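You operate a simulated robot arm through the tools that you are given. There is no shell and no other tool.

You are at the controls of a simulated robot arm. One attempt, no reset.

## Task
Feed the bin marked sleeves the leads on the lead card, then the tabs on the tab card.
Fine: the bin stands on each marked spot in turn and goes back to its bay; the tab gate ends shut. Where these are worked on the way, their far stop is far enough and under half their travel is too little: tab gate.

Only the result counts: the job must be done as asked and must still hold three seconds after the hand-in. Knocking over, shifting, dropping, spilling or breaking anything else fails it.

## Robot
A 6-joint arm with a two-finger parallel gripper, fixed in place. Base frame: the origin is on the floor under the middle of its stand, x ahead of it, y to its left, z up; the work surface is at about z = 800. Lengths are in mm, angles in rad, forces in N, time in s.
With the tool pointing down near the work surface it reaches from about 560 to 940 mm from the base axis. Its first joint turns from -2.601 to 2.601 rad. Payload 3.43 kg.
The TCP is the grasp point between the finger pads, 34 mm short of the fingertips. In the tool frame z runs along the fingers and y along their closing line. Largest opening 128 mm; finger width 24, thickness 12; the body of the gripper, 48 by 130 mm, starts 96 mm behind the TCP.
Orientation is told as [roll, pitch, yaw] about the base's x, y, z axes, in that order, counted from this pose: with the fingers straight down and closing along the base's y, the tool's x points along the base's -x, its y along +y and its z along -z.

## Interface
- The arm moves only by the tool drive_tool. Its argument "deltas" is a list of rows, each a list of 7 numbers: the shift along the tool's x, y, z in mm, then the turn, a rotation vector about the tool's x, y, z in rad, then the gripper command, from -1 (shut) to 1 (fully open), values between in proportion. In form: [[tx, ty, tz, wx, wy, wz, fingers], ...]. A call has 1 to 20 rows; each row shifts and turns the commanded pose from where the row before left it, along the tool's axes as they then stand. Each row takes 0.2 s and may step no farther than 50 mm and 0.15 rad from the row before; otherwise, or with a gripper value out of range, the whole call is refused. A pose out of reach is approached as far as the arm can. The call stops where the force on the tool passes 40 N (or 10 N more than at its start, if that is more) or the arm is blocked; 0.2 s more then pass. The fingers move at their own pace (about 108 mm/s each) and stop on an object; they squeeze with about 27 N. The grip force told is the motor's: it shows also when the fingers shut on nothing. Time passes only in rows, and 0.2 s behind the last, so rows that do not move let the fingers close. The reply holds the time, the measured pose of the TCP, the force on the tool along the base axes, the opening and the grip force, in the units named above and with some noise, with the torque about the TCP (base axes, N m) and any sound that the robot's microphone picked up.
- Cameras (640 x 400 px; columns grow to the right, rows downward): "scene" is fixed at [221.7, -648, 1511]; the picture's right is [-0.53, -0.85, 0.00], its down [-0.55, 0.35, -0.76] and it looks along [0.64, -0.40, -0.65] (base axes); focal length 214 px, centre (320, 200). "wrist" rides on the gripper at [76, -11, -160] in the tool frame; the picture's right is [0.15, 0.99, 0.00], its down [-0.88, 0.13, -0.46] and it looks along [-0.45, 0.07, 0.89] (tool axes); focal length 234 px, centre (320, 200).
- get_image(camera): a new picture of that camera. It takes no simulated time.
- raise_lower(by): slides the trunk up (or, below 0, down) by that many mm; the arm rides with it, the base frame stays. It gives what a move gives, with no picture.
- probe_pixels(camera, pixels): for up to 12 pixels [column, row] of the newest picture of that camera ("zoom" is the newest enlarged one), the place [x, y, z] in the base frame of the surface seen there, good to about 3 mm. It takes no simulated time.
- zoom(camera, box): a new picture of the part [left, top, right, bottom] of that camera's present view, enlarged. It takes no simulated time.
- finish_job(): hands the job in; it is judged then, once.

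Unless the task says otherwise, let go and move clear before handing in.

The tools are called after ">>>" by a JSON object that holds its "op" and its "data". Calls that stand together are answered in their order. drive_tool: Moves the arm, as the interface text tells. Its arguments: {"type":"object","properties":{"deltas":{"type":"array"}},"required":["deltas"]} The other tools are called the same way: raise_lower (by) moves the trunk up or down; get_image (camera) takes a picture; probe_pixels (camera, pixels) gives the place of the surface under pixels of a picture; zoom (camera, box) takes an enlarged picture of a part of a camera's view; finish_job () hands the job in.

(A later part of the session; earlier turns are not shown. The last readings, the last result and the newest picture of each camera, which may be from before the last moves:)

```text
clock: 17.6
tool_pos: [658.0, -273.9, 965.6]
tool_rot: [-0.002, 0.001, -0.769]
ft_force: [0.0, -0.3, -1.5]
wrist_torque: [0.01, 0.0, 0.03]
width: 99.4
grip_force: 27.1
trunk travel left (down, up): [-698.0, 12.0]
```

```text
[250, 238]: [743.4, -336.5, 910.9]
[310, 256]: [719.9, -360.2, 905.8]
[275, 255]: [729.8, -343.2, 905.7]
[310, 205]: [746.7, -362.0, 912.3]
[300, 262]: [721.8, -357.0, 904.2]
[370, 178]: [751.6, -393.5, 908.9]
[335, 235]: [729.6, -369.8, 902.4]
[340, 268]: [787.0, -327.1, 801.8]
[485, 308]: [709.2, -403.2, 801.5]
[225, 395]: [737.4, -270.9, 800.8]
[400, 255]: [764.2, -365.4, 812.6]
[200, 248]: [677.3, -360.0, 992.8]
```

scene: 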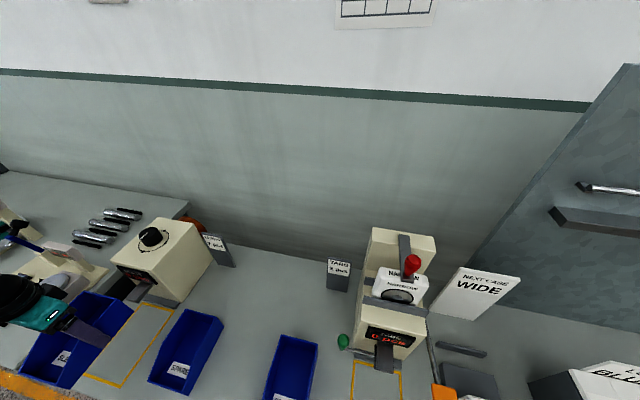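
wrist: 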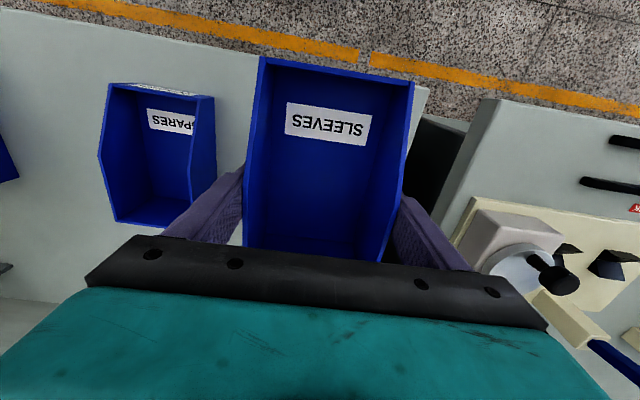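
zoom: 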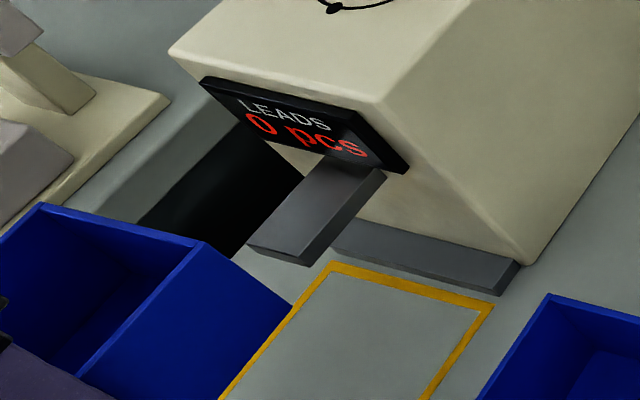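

The spout tip is at v≈764 and z≈900–912, so the bin (rim 875) can slide under it. I'll lower to just above the bench in front of it and then slide forward to the spot's centre.

>>> {"op": "drive_tool", "data": {"deltas": [[0, 0, 30, 0, 0, 0, -1], [0, 0, 30, 0, 0, 0, -1], [0, 0, 30, 0, 0, 0, -1], [0, 0, 20, 0, 0, 0, -1], [0, 0, 4, 0, 0, 0, -1], [-13, 0, 0, 0, 0, 0, -1], [-13, 0, 0, 0, 0, 0, -1], [-12, 0, 0, 0, 0, 0, -1], [0, 0, 0, 0, 0, 0, -1]]}}

>>> {"op": "get_image", "data": {"camera": "wrist"}}

>>> {"op": "zoom", "data": {"camera": "scene", "box": [40, 240, 220, 400]}}

```text
clock: 19.6
tool_pos: [687.9, -301.6, 849.9]
tool_rot: [-0.003, 0.0, -0.766]
ft_force: [-0.3, -0.5, -1.1]
wrist_torque: [0.02, 0.0, 0.03]
width: 99.7
grip_force: 27.1
trunk travel left (down, up): [-698.0, 12.0]
```

```text
taken
```

wrist: 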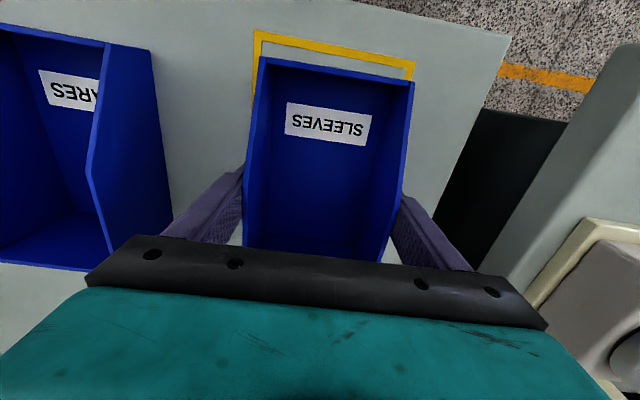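

```text
2.50 times, centred on (130, 320) of scene
```

zoom: 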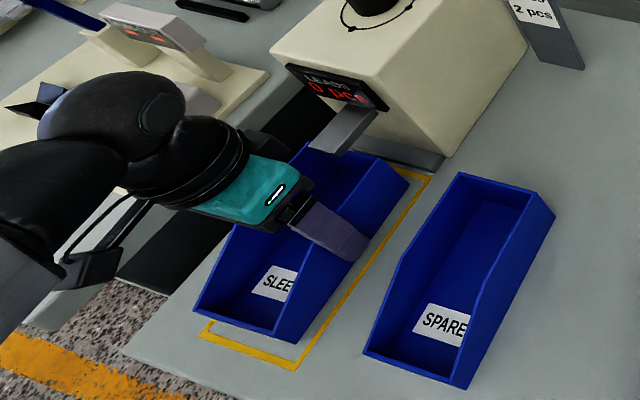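

Bin is now under the spout over the spot, 4 mm up. I'll probe the bin rim and the visible yellow line to check centring before setting it down.

>>> {"op": "probe_pixels", "data": {"camera": "wrist", "pixels": [[265, 60], [408, 82], [330, 70], [256, 38], [413, 66], [335, 50], [251, 140], [400, 150], [254, 70], [414, 90], [246, 230], [390, 235]]}}

>>> {"op": "probe_pixels", "data": {"camera": "zoom", "pixels": [[298, 368], [207, 326], [428, 178], [360, 280], [276, 336], [198, 305], [405, 180], [320, 155], [365, 240], [330, 310]]}}

```text
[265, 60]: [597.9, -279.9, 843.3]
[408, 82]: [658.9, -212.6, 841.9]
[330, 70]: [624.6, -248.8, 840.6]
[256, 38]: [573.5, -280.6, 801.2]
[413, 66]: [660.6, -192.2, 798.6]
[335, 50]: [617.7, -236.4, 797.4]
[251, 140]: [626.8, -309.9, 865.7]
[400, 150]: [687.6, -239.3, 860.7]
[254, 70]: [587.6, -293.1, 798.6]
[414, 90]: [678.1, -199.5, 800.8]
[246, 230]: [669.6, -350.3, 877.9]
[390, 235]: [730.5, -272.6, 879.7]
```

```text
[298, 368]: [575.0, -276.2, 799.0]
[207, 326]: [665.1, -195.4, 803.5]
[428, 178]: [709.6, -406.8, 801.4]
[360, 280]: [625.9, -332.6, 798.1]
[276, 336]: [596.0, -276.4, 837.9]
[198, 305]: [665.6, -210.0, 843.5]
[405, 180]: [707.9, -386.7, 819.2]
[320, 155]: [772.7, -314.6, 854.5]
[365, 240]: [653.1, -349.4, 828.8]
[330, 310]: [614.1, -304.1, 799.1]
```

Centring is good: the bin centre lies at about (u 272.6, v 696.5) against the spot's (271, 694). A 2 mm trim, then I'll set it down.

>>> {"op": "drive_tool", "data": {"deltas": [[2, -1.5, 0, 0, 0, 0, -1], [0, 0, 2, 0, 0, 0, -1], [0, 0, 1.5, 0, 0, 0, -1], [0, 0, 1, 0, 0, 0, -1], [0, 0, 0, 0, 0, 0, -1]]}}

```text
clock: 20.8
tool_pos: [685.2, -300.5, 846.1]
tool_rot: [-0.002, -0.002, -0.767]
ft_force: [0.9, -1.5, 1.9]
wrist_torque: [0.16, -0.03, 0.01]
width: 99.6
grip_force: 27.2
trunk travel left (down, up): [-698.0, 12.0]
```

The force reads +1.9 N, so the bin stands on the bench. I'll open the fingers and rise straight up.

>>> {"op": "drive_tool", "data": {"deltas": [[0, 0, 0, 0, 0, 0, 0.7], [0, 0, 0, 0, 0, 0, 0.9], [0, 0, 0, 0, 0, 0, 0.9], [0, 0, -30, 0, 0, 0, 0.9], [0, 0, -40, 0, 0, 0, 0.9], [0, 0, -40, 0, 0, 0, 0.9], [0, 0, -40, 0, 0, 0, 0.9], [0, 0, 0, 0, 0, 0, 0.9]]}}

>>> {"op": "get_image", "data": {"camera": "wrist"}}

>>> {"op": "zoom", "data": {"camera": "scene", "box": [40, 240, 220, 400]}}

```text
clock: 22.6
tool_pos: [684.1, -300.0, 996.5]
tool_rot: [-0.001, -0.001, -0.767]
ft_force: [-0.6, -0.1, 0.3]
wrist_torque: [0.01, -0.02, -0.02]
width: 121.8
grip_force: 0.0
trunk travel left (down, up): [-698.0, 12.0]
```

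```text
taken
```

wrist: 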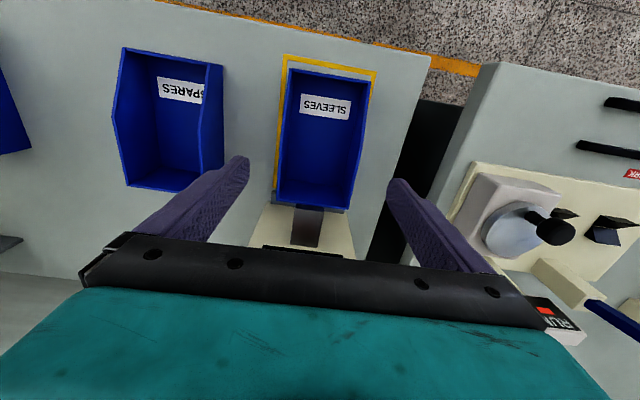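

```text
2.50 times, centred on (130, 320) of scene
```

zoom: 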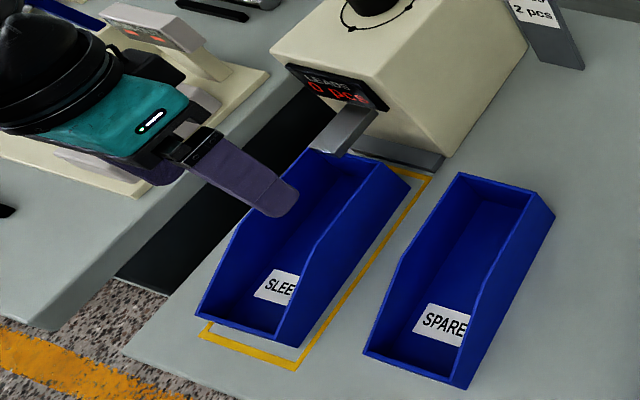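

The SLEEVES bin stands squarely inside the leads spot. Next I'll rise and move over the leads machine to look at the knob.

>>> {"op": "drive_tool", "data": {"deltas": [[0, 0, -40, 0, 0, 0, 1], [0, 0, -40, 0, 0, 0, 1], [0, 0, -40, 0, 0, 0, 1], [0, 0, -35, 0, 0, 0, 1], [-30, -9, 0, 0, 0, 0, 1], [-30, -9, 0, 0, 0, 0, 1], [-30, -9, 0, 0, 0, 0, 1], [-20, -9, 0, 0, 0, 0, 1], [0, 0, 0, 0, 0, 0, 1]]}}

>>> {"op": "get_image", "data": {"camera": "wrist"}}

>>> {"op": "zoom", "data": {"camera": "scene", "box": [90, 190, 250, 310]}}

```text
clock: 24.6
tool_pos: [736.9, -402.9, 1151.8]
tool_rot: [-0.002, 0.0, -0.766]
ft_force: [-0.7, 0.7, 0.5]
wrist_torque: [0.0, 0.01, 0.0]
width: 128.1
grip_force: 0.0
trunk travel left (down, up): [-698.0, 12.0]
```

```text
taken
```

wrist: 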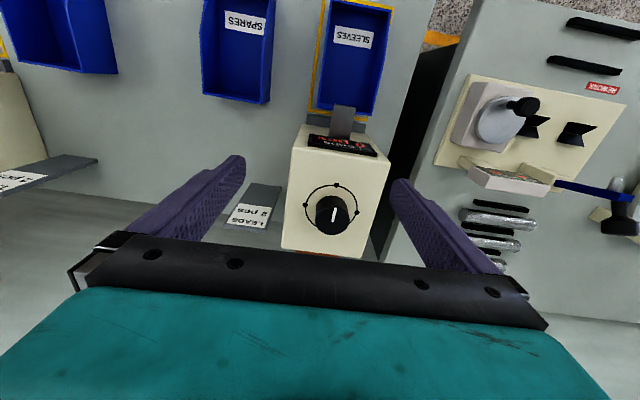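

```text
3.33 times, centred on (170, 250) of scene
```

zoom: 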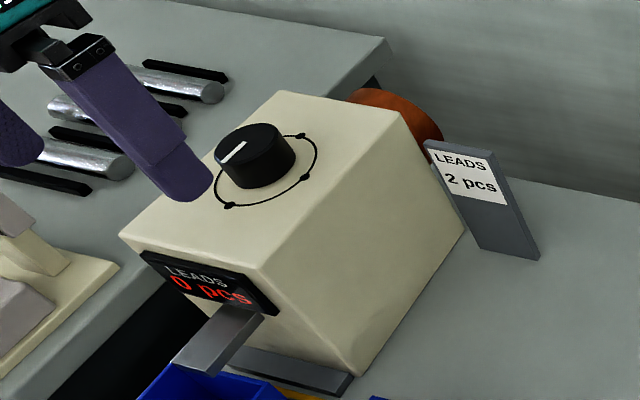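

The knob sits on the flat top at wrist pixel (335,213) with dots on a ring around it. I'll zoom there and probe.

>>> {"op": "zoom", "data": {"camera": "wrist", "box": [270, 130, 410, 250]}}

>>> {"op": "probe_pixels", "data": {"camera": "wrist", "pixels": [[335, 213], [333, 207], [326, 200], [344, 200], [337, 186], [307, 205], [357, 211], [300, 160], [375, 165], [290, 240], [365, 245], [325, 250]]}}

```text
3.33 times, centred on (340, 190) of wrist
```

zoom: 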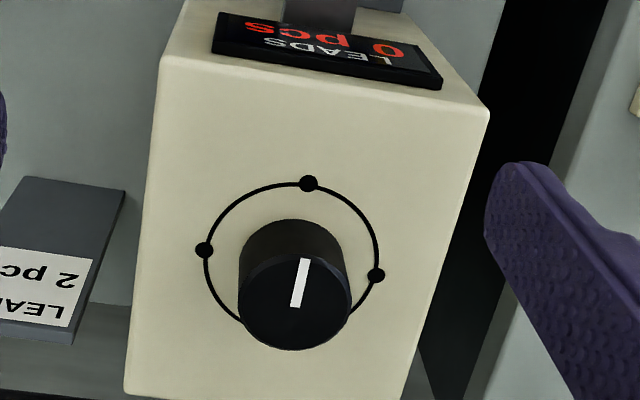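

```text
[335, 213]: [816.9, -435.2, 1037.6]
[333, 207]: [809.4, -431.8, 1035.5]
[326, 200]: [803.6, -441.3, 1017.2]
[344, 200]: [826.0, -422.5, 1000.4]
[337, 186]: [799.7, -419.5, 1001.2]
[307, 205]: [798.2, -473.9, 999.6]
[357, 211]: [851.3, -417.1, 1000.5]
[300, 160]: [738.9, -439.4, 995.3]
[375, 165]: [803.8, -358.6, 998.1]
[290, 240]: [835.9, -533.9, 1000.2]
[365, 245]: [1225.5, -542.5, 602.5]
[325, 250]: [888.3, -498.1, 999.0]
```

Knob: top z≈1037, base plate z≈1000, centre near (825,-446), with dots at the quarter points and its white pointer at the front dot. I'll move above it and lower to z≈1090, keeping the tips above the knob, to line up.

>>> {"op": "drive_tool", "data": {"deltas": [[-32, 10, 0, 0, 0, 0, 1], [-32, 10, 0, 0, 0, 0, 1], [-29.4, 10, 0, 0, 0, 0, 1], [0, 0, 30, 0, 0, 0, 1], [0, 0, 30, 0, 0, 0, 1], [0, 0, 0, 0, 0, 0, 1]]}}

>>> {"op": "get_image", "data": {"camera": "wrist"}}

>>> {"op": "get_image", "data": {"camera": "scene"}}

```text
clock: 26.0
tool_pos: [814.2, -440.1, 1088.8]
tool_rot: [-0.001, -0.001, -0.765]
ft_force: [0.4, 0.0, -0.3]
wrist_torque: [-0.05, -0.01, 0.0]
width: 127.8
grip_force: 0.0
out of reach, approached as far as the arm can: row 3
trunk travel left (down, up): [-698.0, 12.0]
```

```text
taken
```

wrist: 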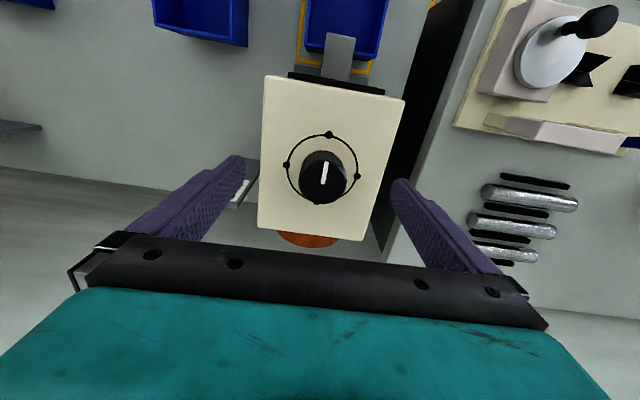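

```text
taken
```

scene: 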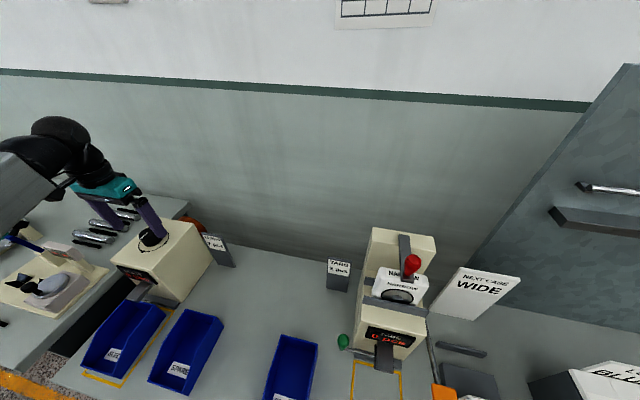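

Row 3 hit the reach limit at about radius 925. I'll probe the knob and its dots precisely from here to see how much farther I must go.

>>> {"op": "zoom", "data": {"camera": "wrist", "box": [250, 110, 400, 230]}}

>>> {"op": "probe_pixels", "data": {"camera": "wrist", "pixels": [[328, 134], [286, 164], [357, 176], [316, 201], [324, 178], [325, 164], [306, 180], [343, 185], [322, 197], [322, 155]]}}

```text
3.33 times, centred on (325, 170) of wrist
```

zoom: 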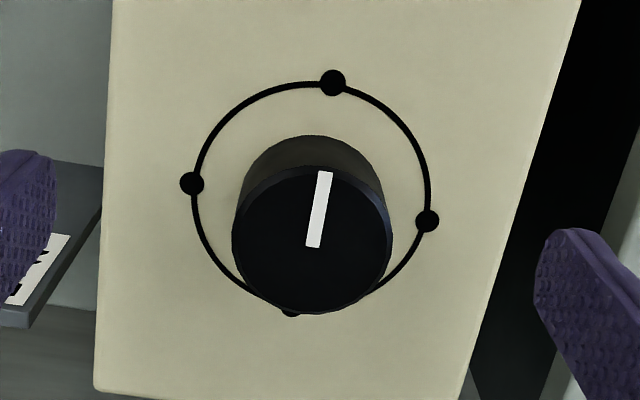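

```text
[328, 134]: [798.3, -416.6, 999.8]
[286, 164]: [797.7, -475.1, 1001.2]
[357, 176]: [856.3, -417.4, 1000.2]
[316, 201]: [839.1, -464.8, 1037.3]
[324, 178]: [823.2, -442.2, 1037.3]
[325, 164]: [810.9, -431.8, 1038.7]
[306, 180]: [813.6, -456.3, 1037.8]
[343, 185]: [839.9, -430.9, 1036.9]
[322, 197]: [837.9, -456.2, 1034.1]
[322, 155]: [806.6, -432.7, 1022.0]
```

The knob's centre is (827,-446), radius about 940, so I need roughly 14 mm more reach. I'll try the outward step at this lower height and see how far the arm gets.

>>> {"op": "drive_tool", "data": {"deltas": [[-13, 4.5, 0, 0, 0, 0, 1], [0, 0, 0, 0, 0, 0, 1]]}}

```text
clock: 26.6
tool_pos: [820.3, -442.7, 1088.6]
tool_rot: [-0.002, 0.001, -0.767]
ft_force: [0.4, -1.1, -0.6]
wrist_torque: [-0.02, 0.0, 0.0]
width: 127.9
grip_force: 0.1
out of reach, approached as far as the arm can: row 1
trunk travel left (down, up): [-698.0, 12.0]
```

Reach grows as the tool goes lower relative to the trunk (932 here). I'll raise the trunk by 11 mm, then go down around the knob with the fingers open and step outward.

>>> {"op": "raise_lower", "data": {"by": 11}}

>>> {"op": "drive_tool", "data": {"deltas": [[0, 0, 25, 0, 0, 0, 1], [0, 0, 20, 0, 0, 0, 1], [-8, 4, 10, 0, 0, 0, 1], [0, 0, 0, 0, 0, 0, 1]]}}

>>> {"op": "get_image", "data": {"camera": "wrist"}}

```text
clock: 27.2
tool_pos: [819.5, -441.8, 1099.2]
tool_rot: [0.0, 0.0, -0.767]
ft_force: [0.3, 0.7, -0.8]
wrist_torque: [0.01, -0.02, 0.03]
width: 128.0
grip_force: 0.0
trunk travel left (down, up): [-709.0, 1.0]
```

```text
clock: 28.2
tool_pos: [826.1, -444.9, 1045.0]
tool_rot: [0.0, -0.003, -0.768]
ft_force: [0.4, 0.4, 0.3]
wrist_torque: [0.03, 0.03, 0.01]
width: 128.2
grip_force: 0.0
trunk travel left (down, up): [-709.0, 1.0]
```

```text
taken
```

wrist: 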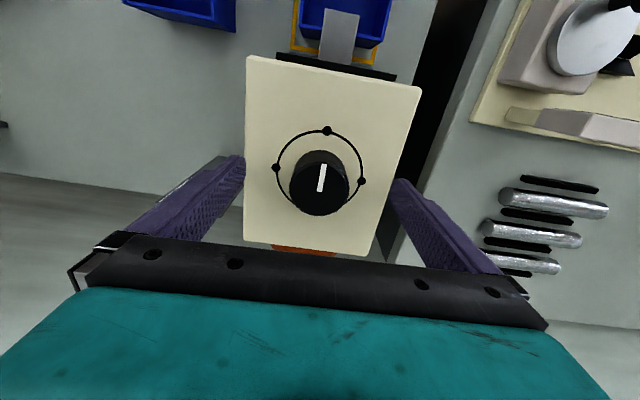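

Reached the knob: the fingers stand either side at TCP (826,-445,1045). I'll lower 6 mm, close on it, and check whether the scene camera still sees the display.

>>> {"op": "drive_tool", "data": {"deltas": [[0, 0, 6, 0, 0, 0, 1], [0, 0, 0, 0, 0, 0, 0], [0, 0, 0, 0, 0, 0, -1], [0, 0, 0, 0, 0, 0, -1], [0, 0, 0, 0, 0, 0, -1]]}}

>>> {"op": "get_image", "data": {"camera": "wrist"}}

>>> {"op": "zoom", "data": {"camera": "scene", "box": [70, 150, 250, 310]}}

```text
clock: 29.4
tool_pos: [826.4, -444.1, 1037.7]
tool_rot: [-0.001, -0.001, -0.769]
ft_force: [-4.4, -3.1, -2.4]
wrist_torque: [0.2, -0.42, -0.04]
width: 47.6
grip_force: 44.9
trunk travel left (down, up): [-709.0, 1.0]
```

```text
taken
```

wrist: 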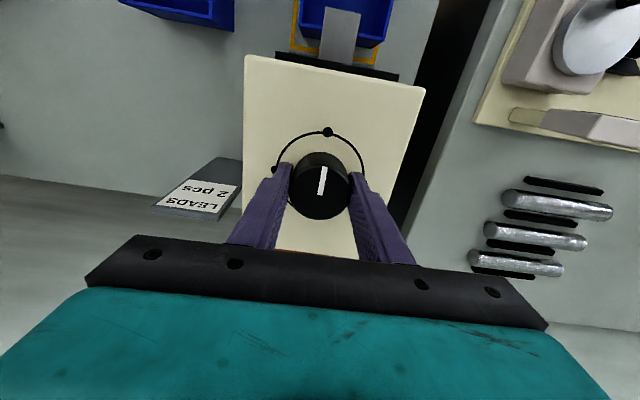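

```text
2.50 times, centred on (160, 230) of scene
```

zoom: 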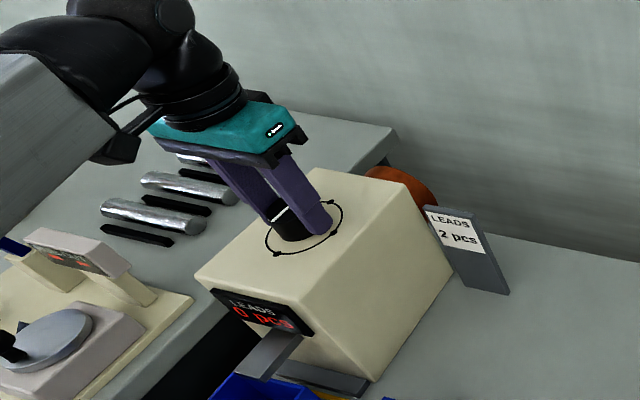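

The knob is gripped at 47.6 mm, and the scene camera still reads "LEADS 0 pcs". I'll turn it clockwise (seen from above) in small steps and watch the pointer and display.

>>> {"op": "drive_tool", "data": {"deltas": [[0, 0, 0, 0, 0, 0.08, -1], [0, 0, 0, 0, 0, 0.08, -1], [0, 0, 0, 0, 0, 0.08, -1], [0, 0, 0, 0, 0, 0.08, -1], [0, 0, 0, 0, 0, 0, -1]]}}

>>> {"op": "get_image", "data": {"camera": "wrist"}}

>>> {"op": "zoom", "data": {"camera": "scene", "box": [70, 150, 250, 310]}}

```text
clock: 30.6
tool_pos: [826.9, -444.6, 1038.3]
tool_rot: [0.0, -0.002, -1.087]
ft_force: [-10.2, -0.5, -14.3]
wrist_torque: [-0.05, -0.67, -0.01]
width: 47.5
grip_force: 44.9
trunk travel left (down, up): [-709.0, 1.0]
```

```text
taken
```

wrist: 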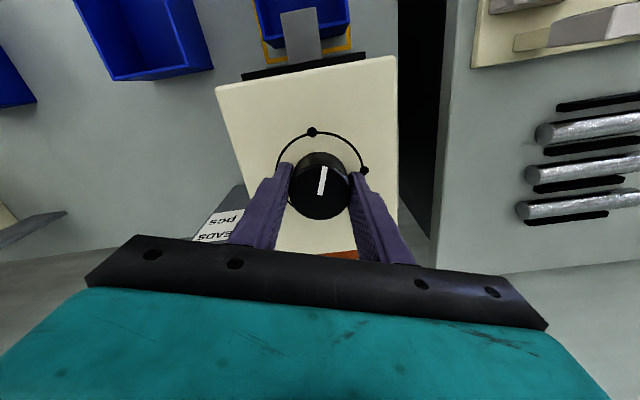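

```text
2.50 times, centred on (160, 230) of scene
```

zoom: 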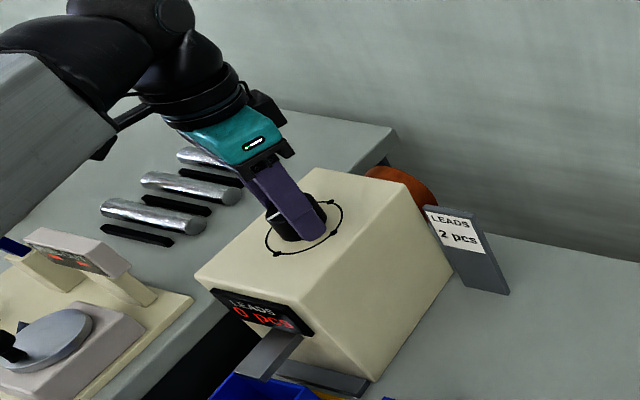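

The knob turned with the gripper (pointer off the front dot now at (312,132)); display still 0. Continuing in steps toward the next dot.

>>> {"op": "drive_tool", "data": {"deltas": [[0, 0, 0, 0, 0, 0.1, -1], [0, 0, 0, 0, 0, 0.1, -1], [0, 0, 0, 0, 0, 0.1, -1], [0, 0, 0, 0, 0, 0.1, -1], [0, 0, 0, 0, 0, 0.1, -1], [0, 0, 0, 0, 0, 0, -1]]}}

>>> {"op": "get_image", "data": {"camera": "wrist"}}

>>> {"op": "zoom", "data": {"camera": "scene", "box": [70, 150, 250, 310]}}

```text
clock: 32.0
tool_pos: [826.5, -444.8, 1038.1]
tool_rot: [-0.001, -0.002, -1.588]
ft_force: [-9.8, 1.3, -12.6]
wrist_torque: [0.58, 0.05, 0.0]
width: 47.7
grip_force: 45.0
trunk travel left (down, up): [-709.0, 1.0]
```

```text
taken
```

wrist: 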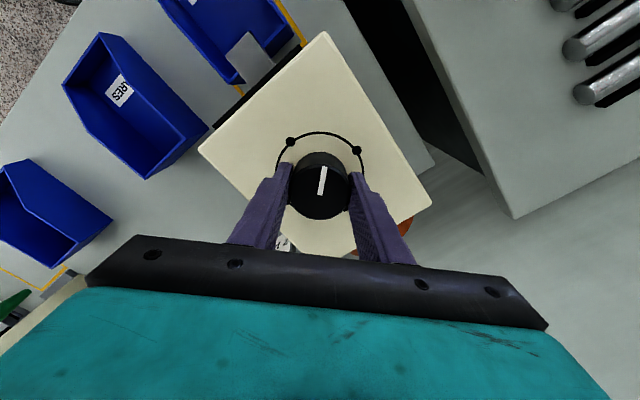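

```text
2.50 times, centred on (160, 230) of scene
```

zoom: 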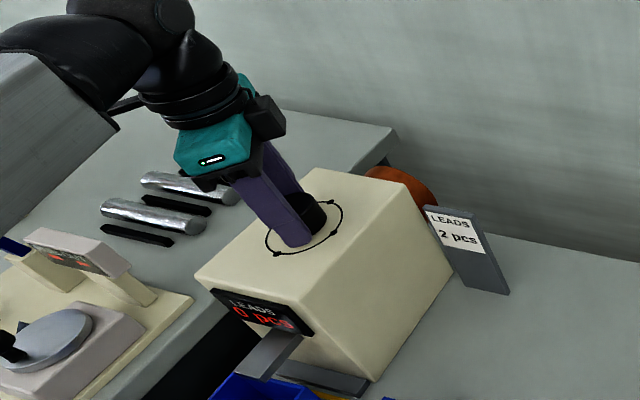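

Turned 0.82 rad so far with almost no resisting torque, display still 0. I'll go on in smaller portions so as not to overshoot a count.

>>> {"op": "drive_tool", "data": {"deltas": [[0, 0, 0, 0, 0, 0.1, -1], [0, 0, 0, 0, 0, 0.1, -1], [0, 0, 0, 0, 0, 0.1, -1], [0, 0, 0, 0, 0, 0.1, -1], [0, 0, 0, 0, 0, 0, -1]]}}

>>> {"op": "zoom", "data": {"camera": "scene", "box": [70, 150, 250, 310]}}

```text
clock: 33.2
tool_pos: [828.4, -444.4, 1038.3]
tool_rot: [0.002, -0.001, -1.988]
ft_force: [-4.2, 5.6, -11.0]
wrist_torque: [0.31, 1.4, -0.02]
width: 47.7
grip_force: 45.0
trunk travel left (down, up): [-709.0, 1.0]
```

```text
2.50 times, centred on (160, 230) of scene
```

zoom: 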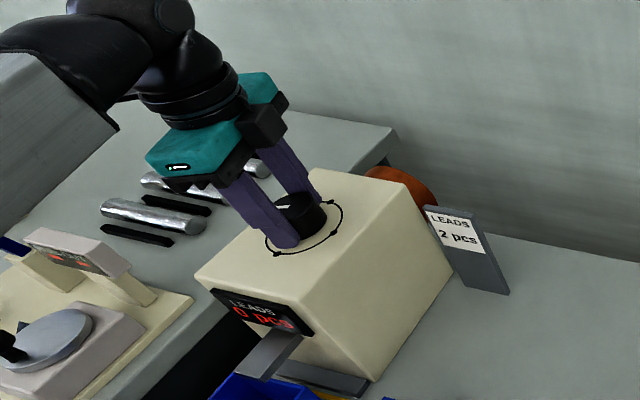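

At 1.22 rad the display still reads 0 pcs. Now the last stretch to the quarter-turn dot.

>>> {"op": "drive_tool", "data": {"deltas": [[0, 0, 0, 0, 0, 0.1, -1], [0, 0, 0, 0, 0, 0.1, -1], [0, 0, 0, 0, 0, 0.1, -1], [0, 0, 0, 0, 0, 0.06, -1], [0, 0, 0, 0, 0, 0, -1]]}}

>>> {"op": "get_image", "data": {"camera": "wrist"}}

>>> {"op": "zoom", "data": {"camera": "scene", "box": [70, 150, 250, 310]}}

```text
clock: 34.4
tool_pos: [828.6, -444.6, 1037.2]
tool_rot: [0.002, 0.0, -2.345]
ft_force: [0.7, -1.2, -9.5]
wrist_torque: [0.53, 0.64, 0.0]
width: 47.7
grip_force: 45.1
trunk travel left (down, up): [-709.0, 1.0]
```

```text
taken
```

wrist: 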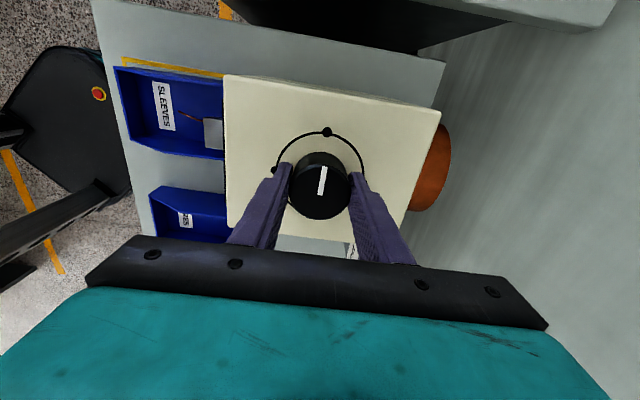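

```text
2.50 times, centred on (160, 230) of scene
```

zoom: 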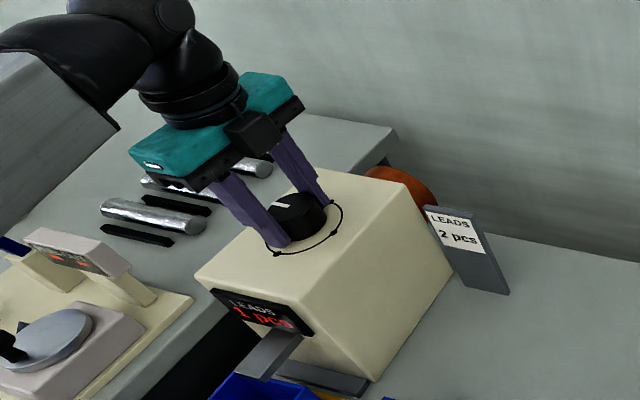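

The display looks like "1 pcs" now and a small orange lead appears at wrist pixel (190,118) in the bin. I'll zoom to verify both.

>>> {"op": "zoom", "data": {"camera": "scene", "box": [110, 240, 170, 290]}}

>>> {"op": "zoom", "data": {"camera": "wrist", "box": [110, 50, 260, 180]}}

```text
8.00 times, centred on (140, 265) of scene
```

zoom: 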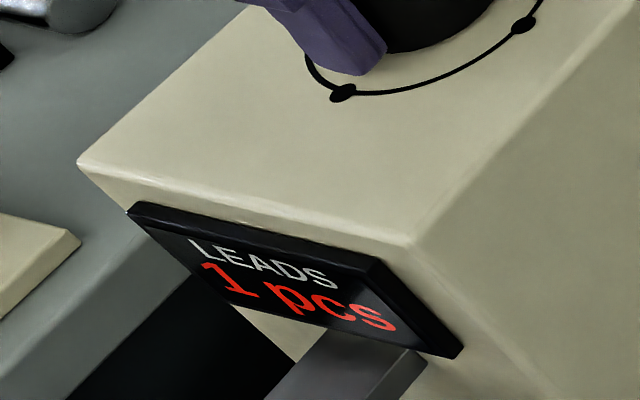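

```text
3.08 times, centred on (185, 115) of wrist
```

zoom: 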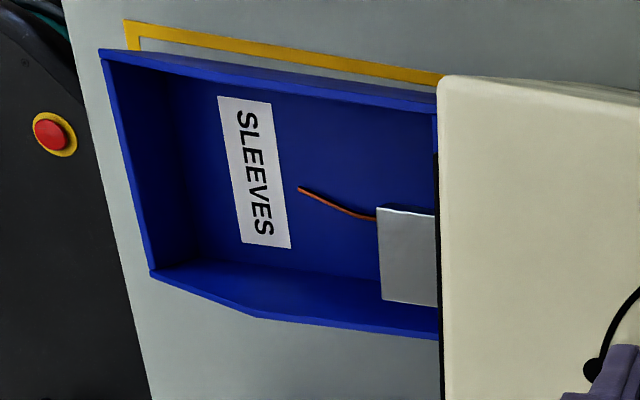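

Confirmed: display "1 pcs" and one lead lies in the SLEEVES bin, so a quarter turn gives one lead. I'll let go, turn the gripper back a quarter turn clear of the knob, and take a fresh grip for the second.

>>> {"op": "drive_tool", "data": {"deltas": [[0, 0, 0, 0, 0, 0, 0], [0, 0, 0, 0, 0, 0, 1], [0, 0, 0, 0, 0, 0, 1], [0, 0, 0, 0, 0, 0, 1], [0, 0, -10, 0, 0, 0, 1], [0, 0, 0, 0, 0, -0.15, 1], [0, 0, 0, 0, 0, -0.15, 1], [0, 0, 0, 0, 0, -0.15, 1], [0, 0, 0, 0, 0, -0.15, 1], [0, 0, 0, 0, 0, -0.15, 1], [0, 0, 0, 0, 0, -0.15, 1], [0, 0, 0, 0, 0, -0.15, 1], [0, 0, 0, 0, 0, -0.15, 1], [0, 0, 0, 0, 0, -0.15, 1], [0, 0, 0, 0, 0, -0.15, 1], [0, 0, 0, 0, 0, -0.07, 1], [0, 0, 0, 0, 0, 0, 1]]}}

>>> {"op": "get_image", "data": {"camera": "wrist"}}

>>> {"op": "zoom", "data": {"camera": "scene", "box": [70, 150, 250, 310]}}

```text
clock: 38.0
tool_pos: [825.6, -443.5, 1049.2]
tool_rot: [-0.002, 0.001, -0.777]
ft_force: [-0.2, 0.4, -0.7]
wrist_torque: [0.01, -0.03, 0.0]
width: 128.1
grip_force: 0.0
out of reach, approached as far as the arm can: row 14
trunk travel left (down, up): [-709.0, 1.0]
```

```text
taken
```

wrist: 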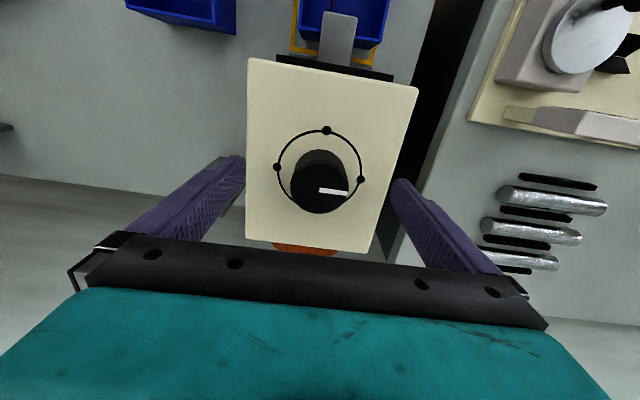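

```text
2.50 times, centred on (160, 230) of scene
```

zoom: 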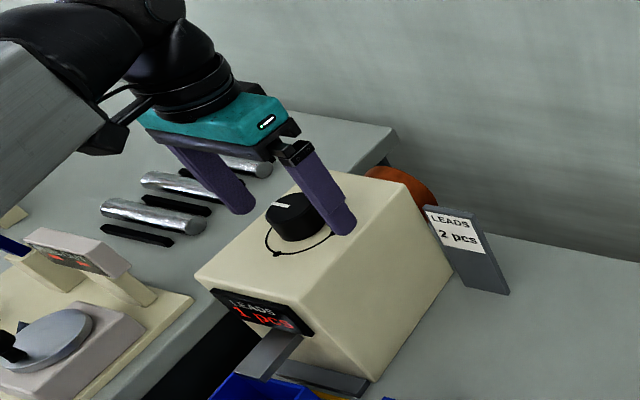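

The knob stayed at the right-hand dot and the display holds 1 pcs. I'll lower, regrip and turn the second quarter.

>>> {"op": "drive_tool", "data": {"deltas": [[0, 0, 11, 0, 0, 0, 1], [-1, 0.5, 0, 0, 0, 0, 1], [0, 0, 0, 0, 0, 0, 0], [0, 0, 0, 0, 0, 0, -1], [0, 0, 0, 0, 0, 0, -1], [0, 0, 0, 0, 0, 0, -1], [0, 0, 0, 0, 0, 0.1, -1], [0, 0, 0, 0, 0, 0.1, -1], [0, 0, 0, 0, 0, 0.1, -1], [0, 0, 0, 0, 0, 0.1, -1], [0, 0, 0, 0, 0, 0.1, -1], [0, 0, 0, 0, 0, 0.1, -1], [0, 0, 0, 0, 0, 0.1, -1], [0, 0, 0, 0, 0, 0.1, -1], [0, 0, 0, 0, 0, 0.1, -1], [0, 0, 0, 0, 0, 0.1, -1], [0, 0, 0, 0, 0, 0, -1]]}}

>>> {"op": "zoom", "data": {"camera": "scene", "box": [70, 150, 250, 310]}}

>>> {"op": "get_image", "data": {"camera": "wrist"}}

```text
clock: 41.6
tool_pos: [827.7, -444.4, 1036.6]
tool_rot: [0.0, -0.002, -1.779]
ft_force: [1.9, -7.7, -0.4]
wrist_torque: [-0.44, -0.34, 0.0]
width: 47.5
grip_force: 44.7
trunk travel left (down, up): [-709.0, 1.0]
```

```text
2.50 times, centred on (160, 230) of scene
```

zoom: 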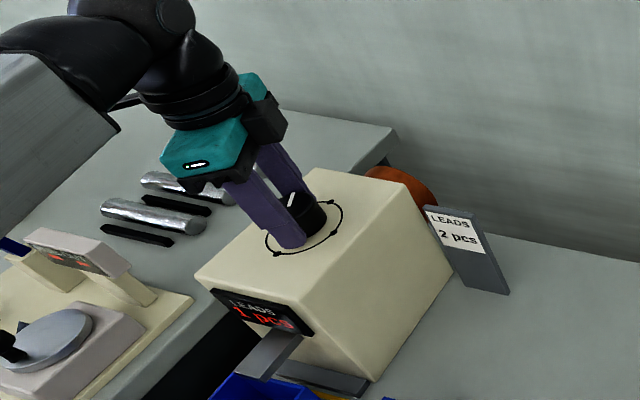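

```text
taken
```

wrist: 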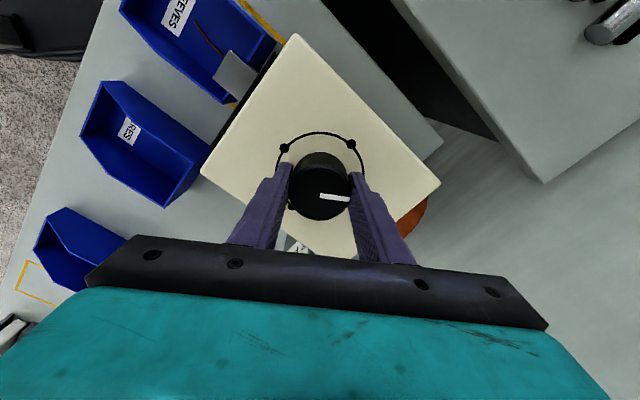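

The knob has turned 1.0 rad of the second quarter and the display still reads 1 pcs. I'll finish the quarter turn.

>>> {"op": "drive_tool", "data": {"deltas": [[0, 0, 0, 0, 0, 0.1, -1], [0, 0, 0, 0, 0, 0.1, -1], [0, 0, 0, 0, 0, 0.1, -1], [0, 0, 0, 0, 0, 0.1, -1], [0, 0, 0, 0, 0, 0.1, -1], [0, 0, 0, 0, 0, 0.06, -1], [0, 0, 0, 0, 0, 0, -1]]}}

>>> {"op": "zoom", "data": {"camera": "scene", "box": [70, 150, 250, 310]}}

>>> {"op": "get_image", "data": {"camera": "wrist"}}

>>> {"op": "zoom", "data": {"camera": "scene", "box": [110, 240, 170, 290]}}

```text
clock: 43.2
tool_pos: [827.7, -444.2, 1037.7]
tool_rot: [0.002, 0.0, -2.338]
ft_force: [14.6, -12.0, 10.6]
wrist_torque: [-0.17, 1.0, 0.03]
width: 47.5
grip_force: 45.2
trunk travel left (down, up): [-709.0, 1.0]
```

```text
2.50 times, centred on (160, 230) of scene
```

zoom: 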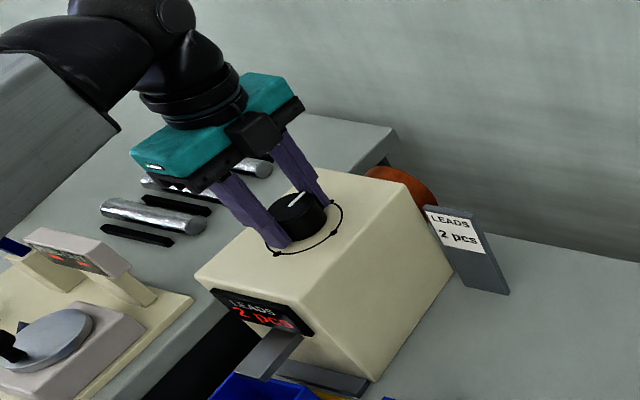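

```text
taken
```

wrist: 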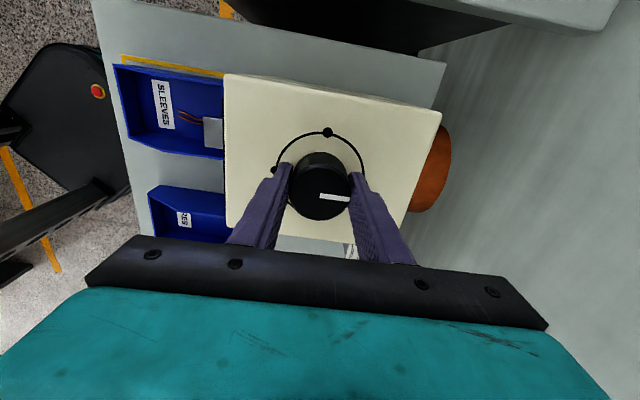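

```text
8.00 times, centred on (140, 265) of scene
```

zoom: 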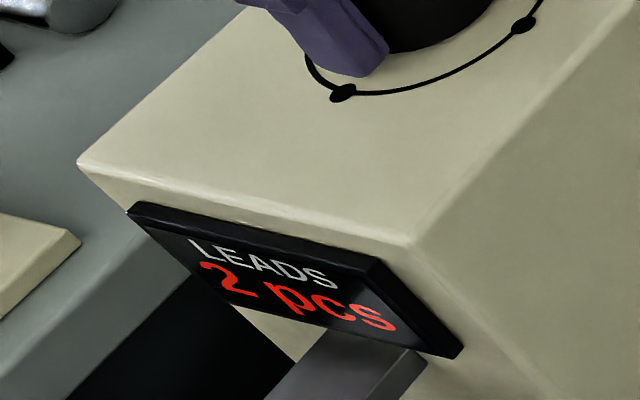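

Display reads "2 pcs" and two leads lie in the bin at wrist pixel (190,118). Leads done: I'll release the knob, lift clear, and swing back over the bin.

>>> {"op": "drive_tool", "data": {"deltas": [[0, 0, 0, 0, 0, 0, 0], [0, 0, 0, 0, 0, 0, 1], [0, 0, 0, 0, 0, 0, 1], [0, 0, 0, 0, 0, 0, 1], [0, 0, -30, 0, 0, 0, 1], [0, 0, -30, 0, 0, 0, 1], [0, 0, -20, 0, 0, 0, 1], [0, -30, 0, 0, 0, 0, 1], [0, -30, 0, 0, 0, 0, 1], [0, -30, 0, 0, 0, 0, 1], [0, -30, 0, 0, 0, 0, 1], [0, 0, 0, 0, 0, 0, 1]]}}

>>> {"op": "get_image", "data": {"camera": "scene"}}

```text
clock: 45.8
tool_pos: [737.0, -357.5, 1116.1]
tool_rot: [0.001, -0.001, -2.336]
ft_force: [-0.1, -0.9, 0.3]
wrist_torque: [-0.01, 0.03, 0.04]
width: 128.0
grip_force: 0.0
out of reach, approached as far as the arm can: row 5, 7
trunk travel left (down, up): [-709.0, 1.0]
```

```text
taken
```

scene: 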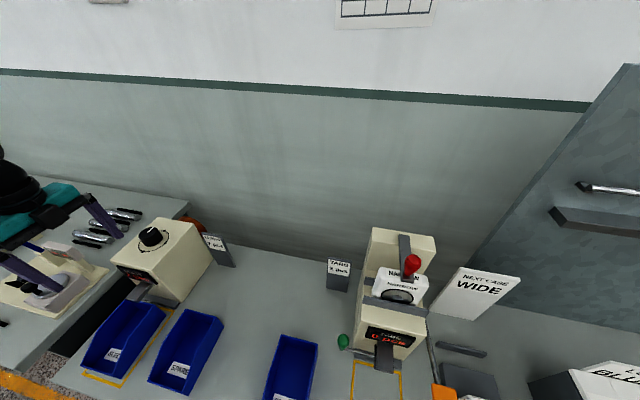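

The arm is clear and the knob undisturbed. I'll turn the gripper back to the bin's yaw and go above the bin on the leads spot.

>>> {"op": "drive_tool", "data": {"deltas": [[0, 0, 0, 0, 0, -0.15, 1], [0, 0, 0, 0, 0, -0.15, 1], [0, 0, 0, 0, 0, -0.15, 1], [0, 0, 0, 0, 0, -0.15, 1], [0, 0, 0, 0, 0, -0.15, 1], [0, 0, 0, 0, 0, -0.15, 1], [0, 0, 0, 0, 0, -0.15, 1], [0, 0, 0, 0, 0, -0.15, 1], [0, 0, 0, 0, 0, -0.15, 1], [0, 0, 0, 0, 0, -0.15, 1], [0, 0, 0, 0, 0, -0.069, 1], [39, 2.5, 0, 0, 0, 0, 1], [38, 2.5, 0, 0, 0, 0, 1], [0, 0, 40, 0, 0, 0, 1], [0, 0, 40, 0, 0, 0, 1], [0, 0, 40, 0, 0, 0, 1], [0, 0, 0, 0, 0, 0, 1]]}}

>>> {"op": "get_image", "data": {"camera": "wrist"}}

```text
clock: 49.4
tool_pos: [682.7, -300.8, 996.7]
tool_rot: [-0.001, 0.0, -0.769]
ft_force: [-0.5, -1.2, 0.3]
wrist_torque: [0.05, -0.01, -0.02]
width: 127.9
grip_force: 0.0
trunk travel left (down, up): [-709.0, 1.0]
```

```text
taken
```

wrist: 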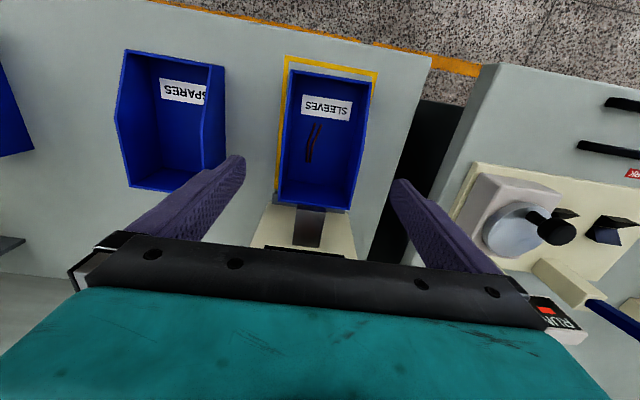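

Two leads lie in the bin. I'll zoom to count them and descend to regrip the bin where I released it.

>>> {"op": "zoom", "data": {"camera": "wrist", "box": [260, 50, 400, 220]}}

>>> {"op": "drive_tool", "data": {"deltas": [[-1, 1.5, 40, 0, 0, 0, 1], [0, 0, 40, 0, 0, 0, 1], [0, 0, 40, 0, 0, 0, 1], [0, 0, 30, 0, 0, 0, 1], [0, 0, 0, 0, 0, 0, 1]]}}

>>> {"op": "get_image", "data": {"camera": "wrist"}}

```text
2.35 times, centred on (330, 135) of wrist
```

zoom: 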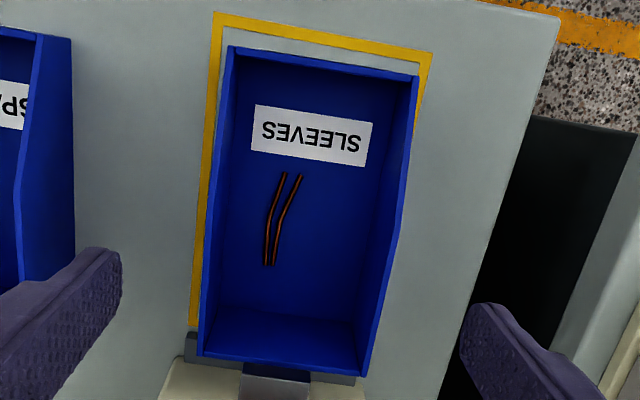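

```text
clock: 50.6
tool_pos: [682.6, -297.9, 846.1]
tool_rot: [-0.001, 0.0, -0.77]
ft_force: [-0.7, -1.3, 0.2]
wrist_torque: [-0.01, 0.0, -0.02]
width: 128.3
grip_force: 0.1
trunk travel left (down, up): [-709.0, 1.0]
```

```text
taken
```

wrist: 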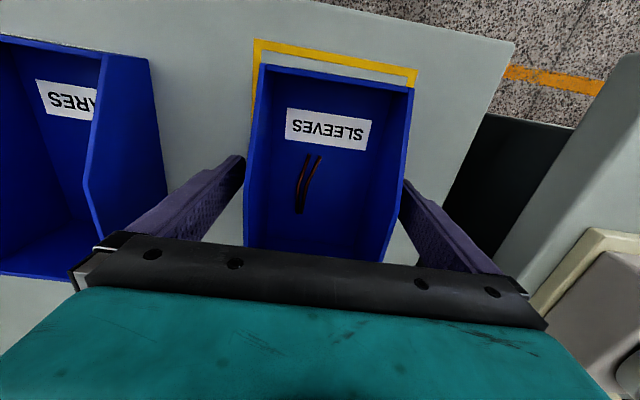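

Exactly two leads in the bin. The fingers straddle it; I'll step 3 mm forward to match the first grip, close, and lift a little.

>>> {"op": "drive_tool", "data": {"deltas": [[-3.5, 0, 0, 0, 0, 0, 1], [0, 0, 0, 0, 0, 0, 0.6], [0, 0, 0, 0, 0, 0, -1], [0, 0, 0, 0, 0, 0, -1], [0, 0, 0, 0, 0, 0, -1], [0, 0, -4, 0, 0, 0, -1], [0, 0, 0, 0, 0, 0, -1]]}}

>>> {"op": "get_image", "data": {"camera": "wrist"}}

```text
clock: 52.2
tool_pos: [685.8, -302.1, 850.8]
tool_rot: [-0.002, -0.002, -0.769]
ft_force: [-0.5, -0.7, -0.9]
wrist_torque: [0.03, 0.02, 0.01]
width: 99.5
grip_force: 26.8
trunk travel left (down, up): [-709.0, 1.0]
```

```text
taken
```

wrist: 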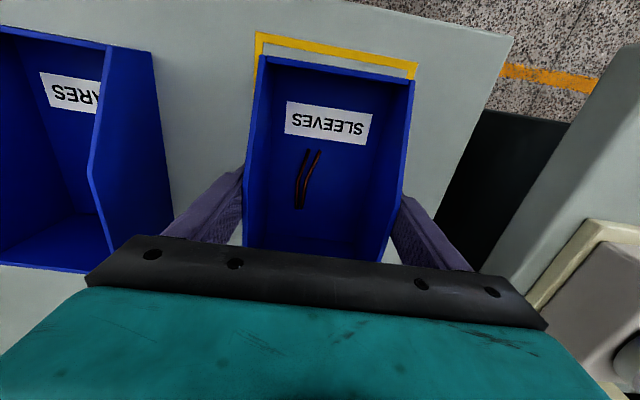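

The grip matches the first one. While I slide the bin back out and lift, I first want the orange handle near the tab spot located, so I'll probe it in the scene view.

>>> {"op": "drive_tool", "data": {"deltas": [[13, 0, 0, 0, 0, 0, -1], [13, 0, 0, 0, 0, 0, -1], [13, 0, 0, 0, 0, 0, -1], [0, 0, -30, 0, 0, 0, -1], [0, 0, -30, 0, 0, 0, -1], [0, 0, -30, 0, 0, 0, -1], [0, 0, -25, 0, 0, 0, -1], [0, 0, 0, 0, 0, 0, -1]]}}

>>> {"op": "get_image", "data": {"camera": "scene"}}

>>> {"op": "zoom", "data": {"camera": "scene", "box": [340, 300, 480, 400]}}

>>> {"op": "probe_pixels", "data": {"camera": "zoom", "pixels": [[435, 370], [465, 372], [450, 390], [500, 385], [440, 395], [505, 372], [420, 250], [440, 330], [410, 170], [120, 395], [20, 185], [70, 210]]}}

```text
clock: 54.0
tool_pos: [661.1, -276.4, 966.1]
tool_rot: [-0.002, 0.0, -0.77]
ft_force: [-0.1, -0.8, -1.1]
wrist_torque: [-0.01, 0.02, -0.01]
width: 100.0
grip_force: 26.4
trunk travel left (down, up): [-709.0, 1.0]
```

```text
taken
```

scene: 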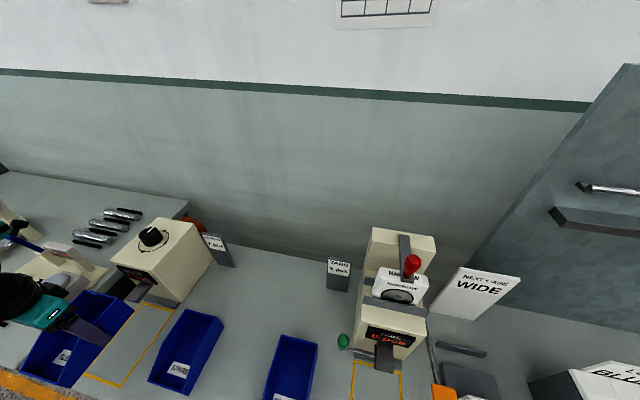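

```text
4.00 times, centred on (410, 350) of scene
```

zoom: 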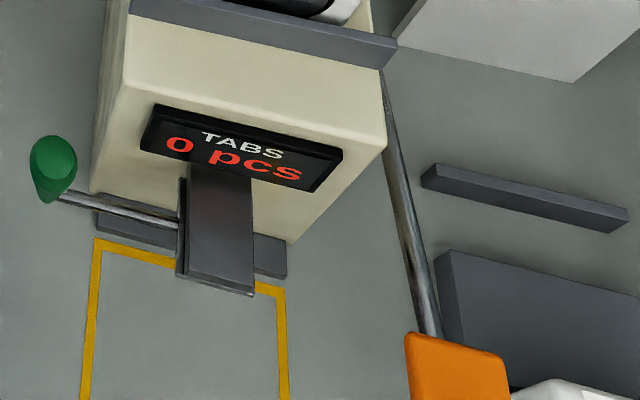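

```text
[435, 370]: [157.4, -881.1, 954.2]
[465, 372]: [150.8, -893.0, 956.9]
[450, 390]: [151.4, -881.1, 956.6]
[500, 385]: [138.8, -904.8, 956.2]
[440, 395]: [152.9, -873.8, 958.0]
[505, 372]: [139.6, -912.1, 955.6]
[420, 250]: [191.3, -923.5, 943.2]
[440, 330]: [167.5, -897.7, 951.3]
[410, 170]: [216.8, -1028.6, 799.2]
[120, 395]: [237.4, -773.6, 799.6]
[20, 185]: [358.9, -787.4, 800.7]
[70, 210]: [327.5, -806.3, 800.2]
```

The orange handle spans u≈-508 to -546 at z≈957, so at the tab spot I'll limit the finger opening to about 110 mm. Now I'll carry the bin along, backed off from the machines, to in front of the tab spot.

>>> {"op": "drive_tool", "data": {"deltas": [[1, -20, 0, 0, 0, 0, -1], [1, -38, 0, 0, 0, 0, -1], [1, -38, 0, 0, 0, 0, -1], [1, -38, 0, 0, 0, 0, -1], [1, -38, 0, 0, 0, 0, -1], [1, -38, 0, 0, 0, 0, -1], [1, -38, 0, 0, 0, 0, -1], [1, -38, 0, 0, 0, 0, -1], [1, -38, 0, 0, 0, 0, -1], [1, -38, 0, 0, 0, 0, -1], [1, -38, 0, 0, 0, 0, -1], [1, -38, 0, 0, 0, 0, -1], [1, -38, 0, 0, 0, 0, -1], [1, -38, 0, 0, 0, 0, -1], [1, -38, 0, 0, 0, 0, -1], [1, -38, 0, 0, 0, 0, -1], [1, -38, 0, 0, 0, 0, -1], [1, -38, 0, 0, 0, 0, -1], [1, -27, 0, 0, 0, 0, -1], [0, 0, 0, 0, 0, 0, -1]]}}

>>> {"op": "get_image", "data": {"camera": "wrist"}}

>>> {"op": "get_image", "data": {"camera": "scene"}}

```text
clock: 58.2
tool_pos: [163.3, -759.8, 964.7]
tool_rot: [-0.002, 0.0, -0.769]
ft_force: [1.2, -0.4, -1.0]
wrist_torque: [0.01, -0.01, -0.01]
width: 99.5
grip_force: 27.2
trunk travel left (down, up): [-709.0, 1.0]
```

```text
taken
```

wrist: 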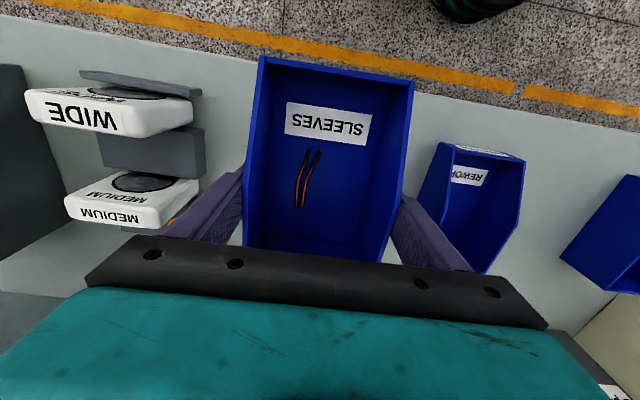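

```text
taken
```

scene: 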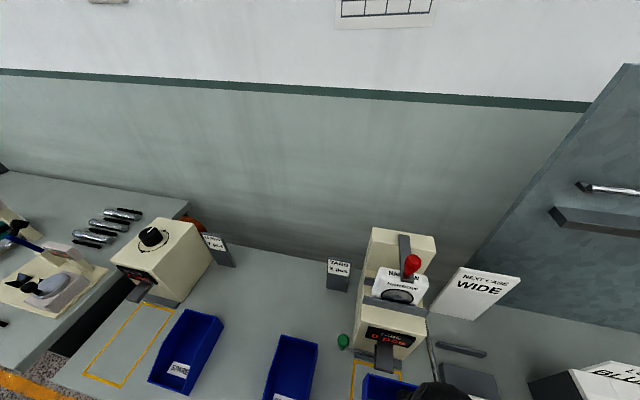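

The bin is in front of the tab spot at (u -422, v 653). I'll check clearances to the MEDIUM/WIDE cassettes and the orange handle before lowering.

>>> {"op": "probe_pixels", "data": {"camera": "wrist", "pixels": [[196, 190], [188, 118], [203, 150], [172, 218], [160, 200], [250, 120], [410, 120], [265, 58], [412, 83], [430, 170]]}}

>>> {"op": "zoom", "data": {"camera": "scene", "box": [320, 310, 460, 400]}}

```text
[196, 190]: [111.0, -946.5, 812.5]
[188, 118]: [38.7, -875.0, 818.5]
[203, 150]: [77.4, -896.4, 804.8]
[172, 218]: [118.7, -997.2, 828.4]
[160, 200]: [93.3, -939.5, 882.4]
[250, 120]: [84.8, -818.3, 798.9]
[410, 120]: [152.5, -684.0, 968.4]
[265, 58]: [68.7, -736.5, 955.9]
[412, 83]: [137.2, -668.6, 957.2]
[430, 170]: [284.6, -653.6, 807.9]
```

```text
4.44 times, centred on (390, 355) of scene
```

zoom: 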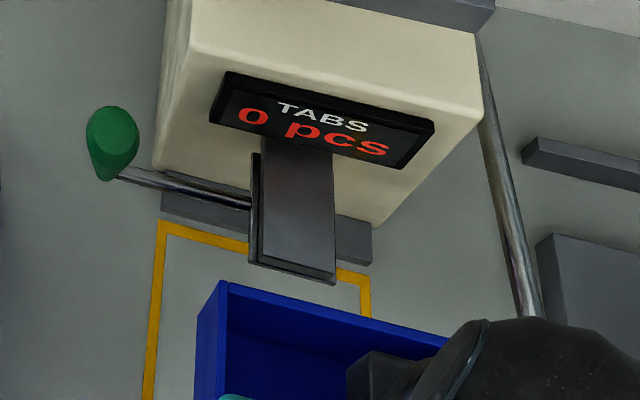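

Racks are well clear (u beyond -578). I'll probe the lower edge of the tab spout and gate plate, to be sure the 75 mm rim passes beneath.

>>> {"op": "probe_pixels", "data": {"camera": "zoom", "pixels": [[333, 272], [335, 281], [300, 272], [265, 262], [254, 262], [251, 245], [253, 170], [300, 200], [222, 196], [130, 173], [110, 140], [113, 180]]}}

```text
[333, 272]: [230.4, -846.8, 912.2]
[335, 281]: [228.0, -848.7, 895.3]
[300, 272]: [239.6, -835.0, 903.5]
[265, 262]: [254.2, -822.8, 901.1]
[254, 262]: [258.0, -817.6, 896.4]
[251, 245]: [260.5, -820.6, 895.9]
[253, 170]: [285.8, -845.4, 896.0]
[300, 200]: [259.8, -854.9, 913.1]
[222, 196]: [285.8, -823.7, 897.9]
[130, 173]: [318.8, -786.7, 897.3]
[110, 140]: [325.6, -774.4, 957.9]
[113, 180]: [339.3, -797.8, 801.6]
```

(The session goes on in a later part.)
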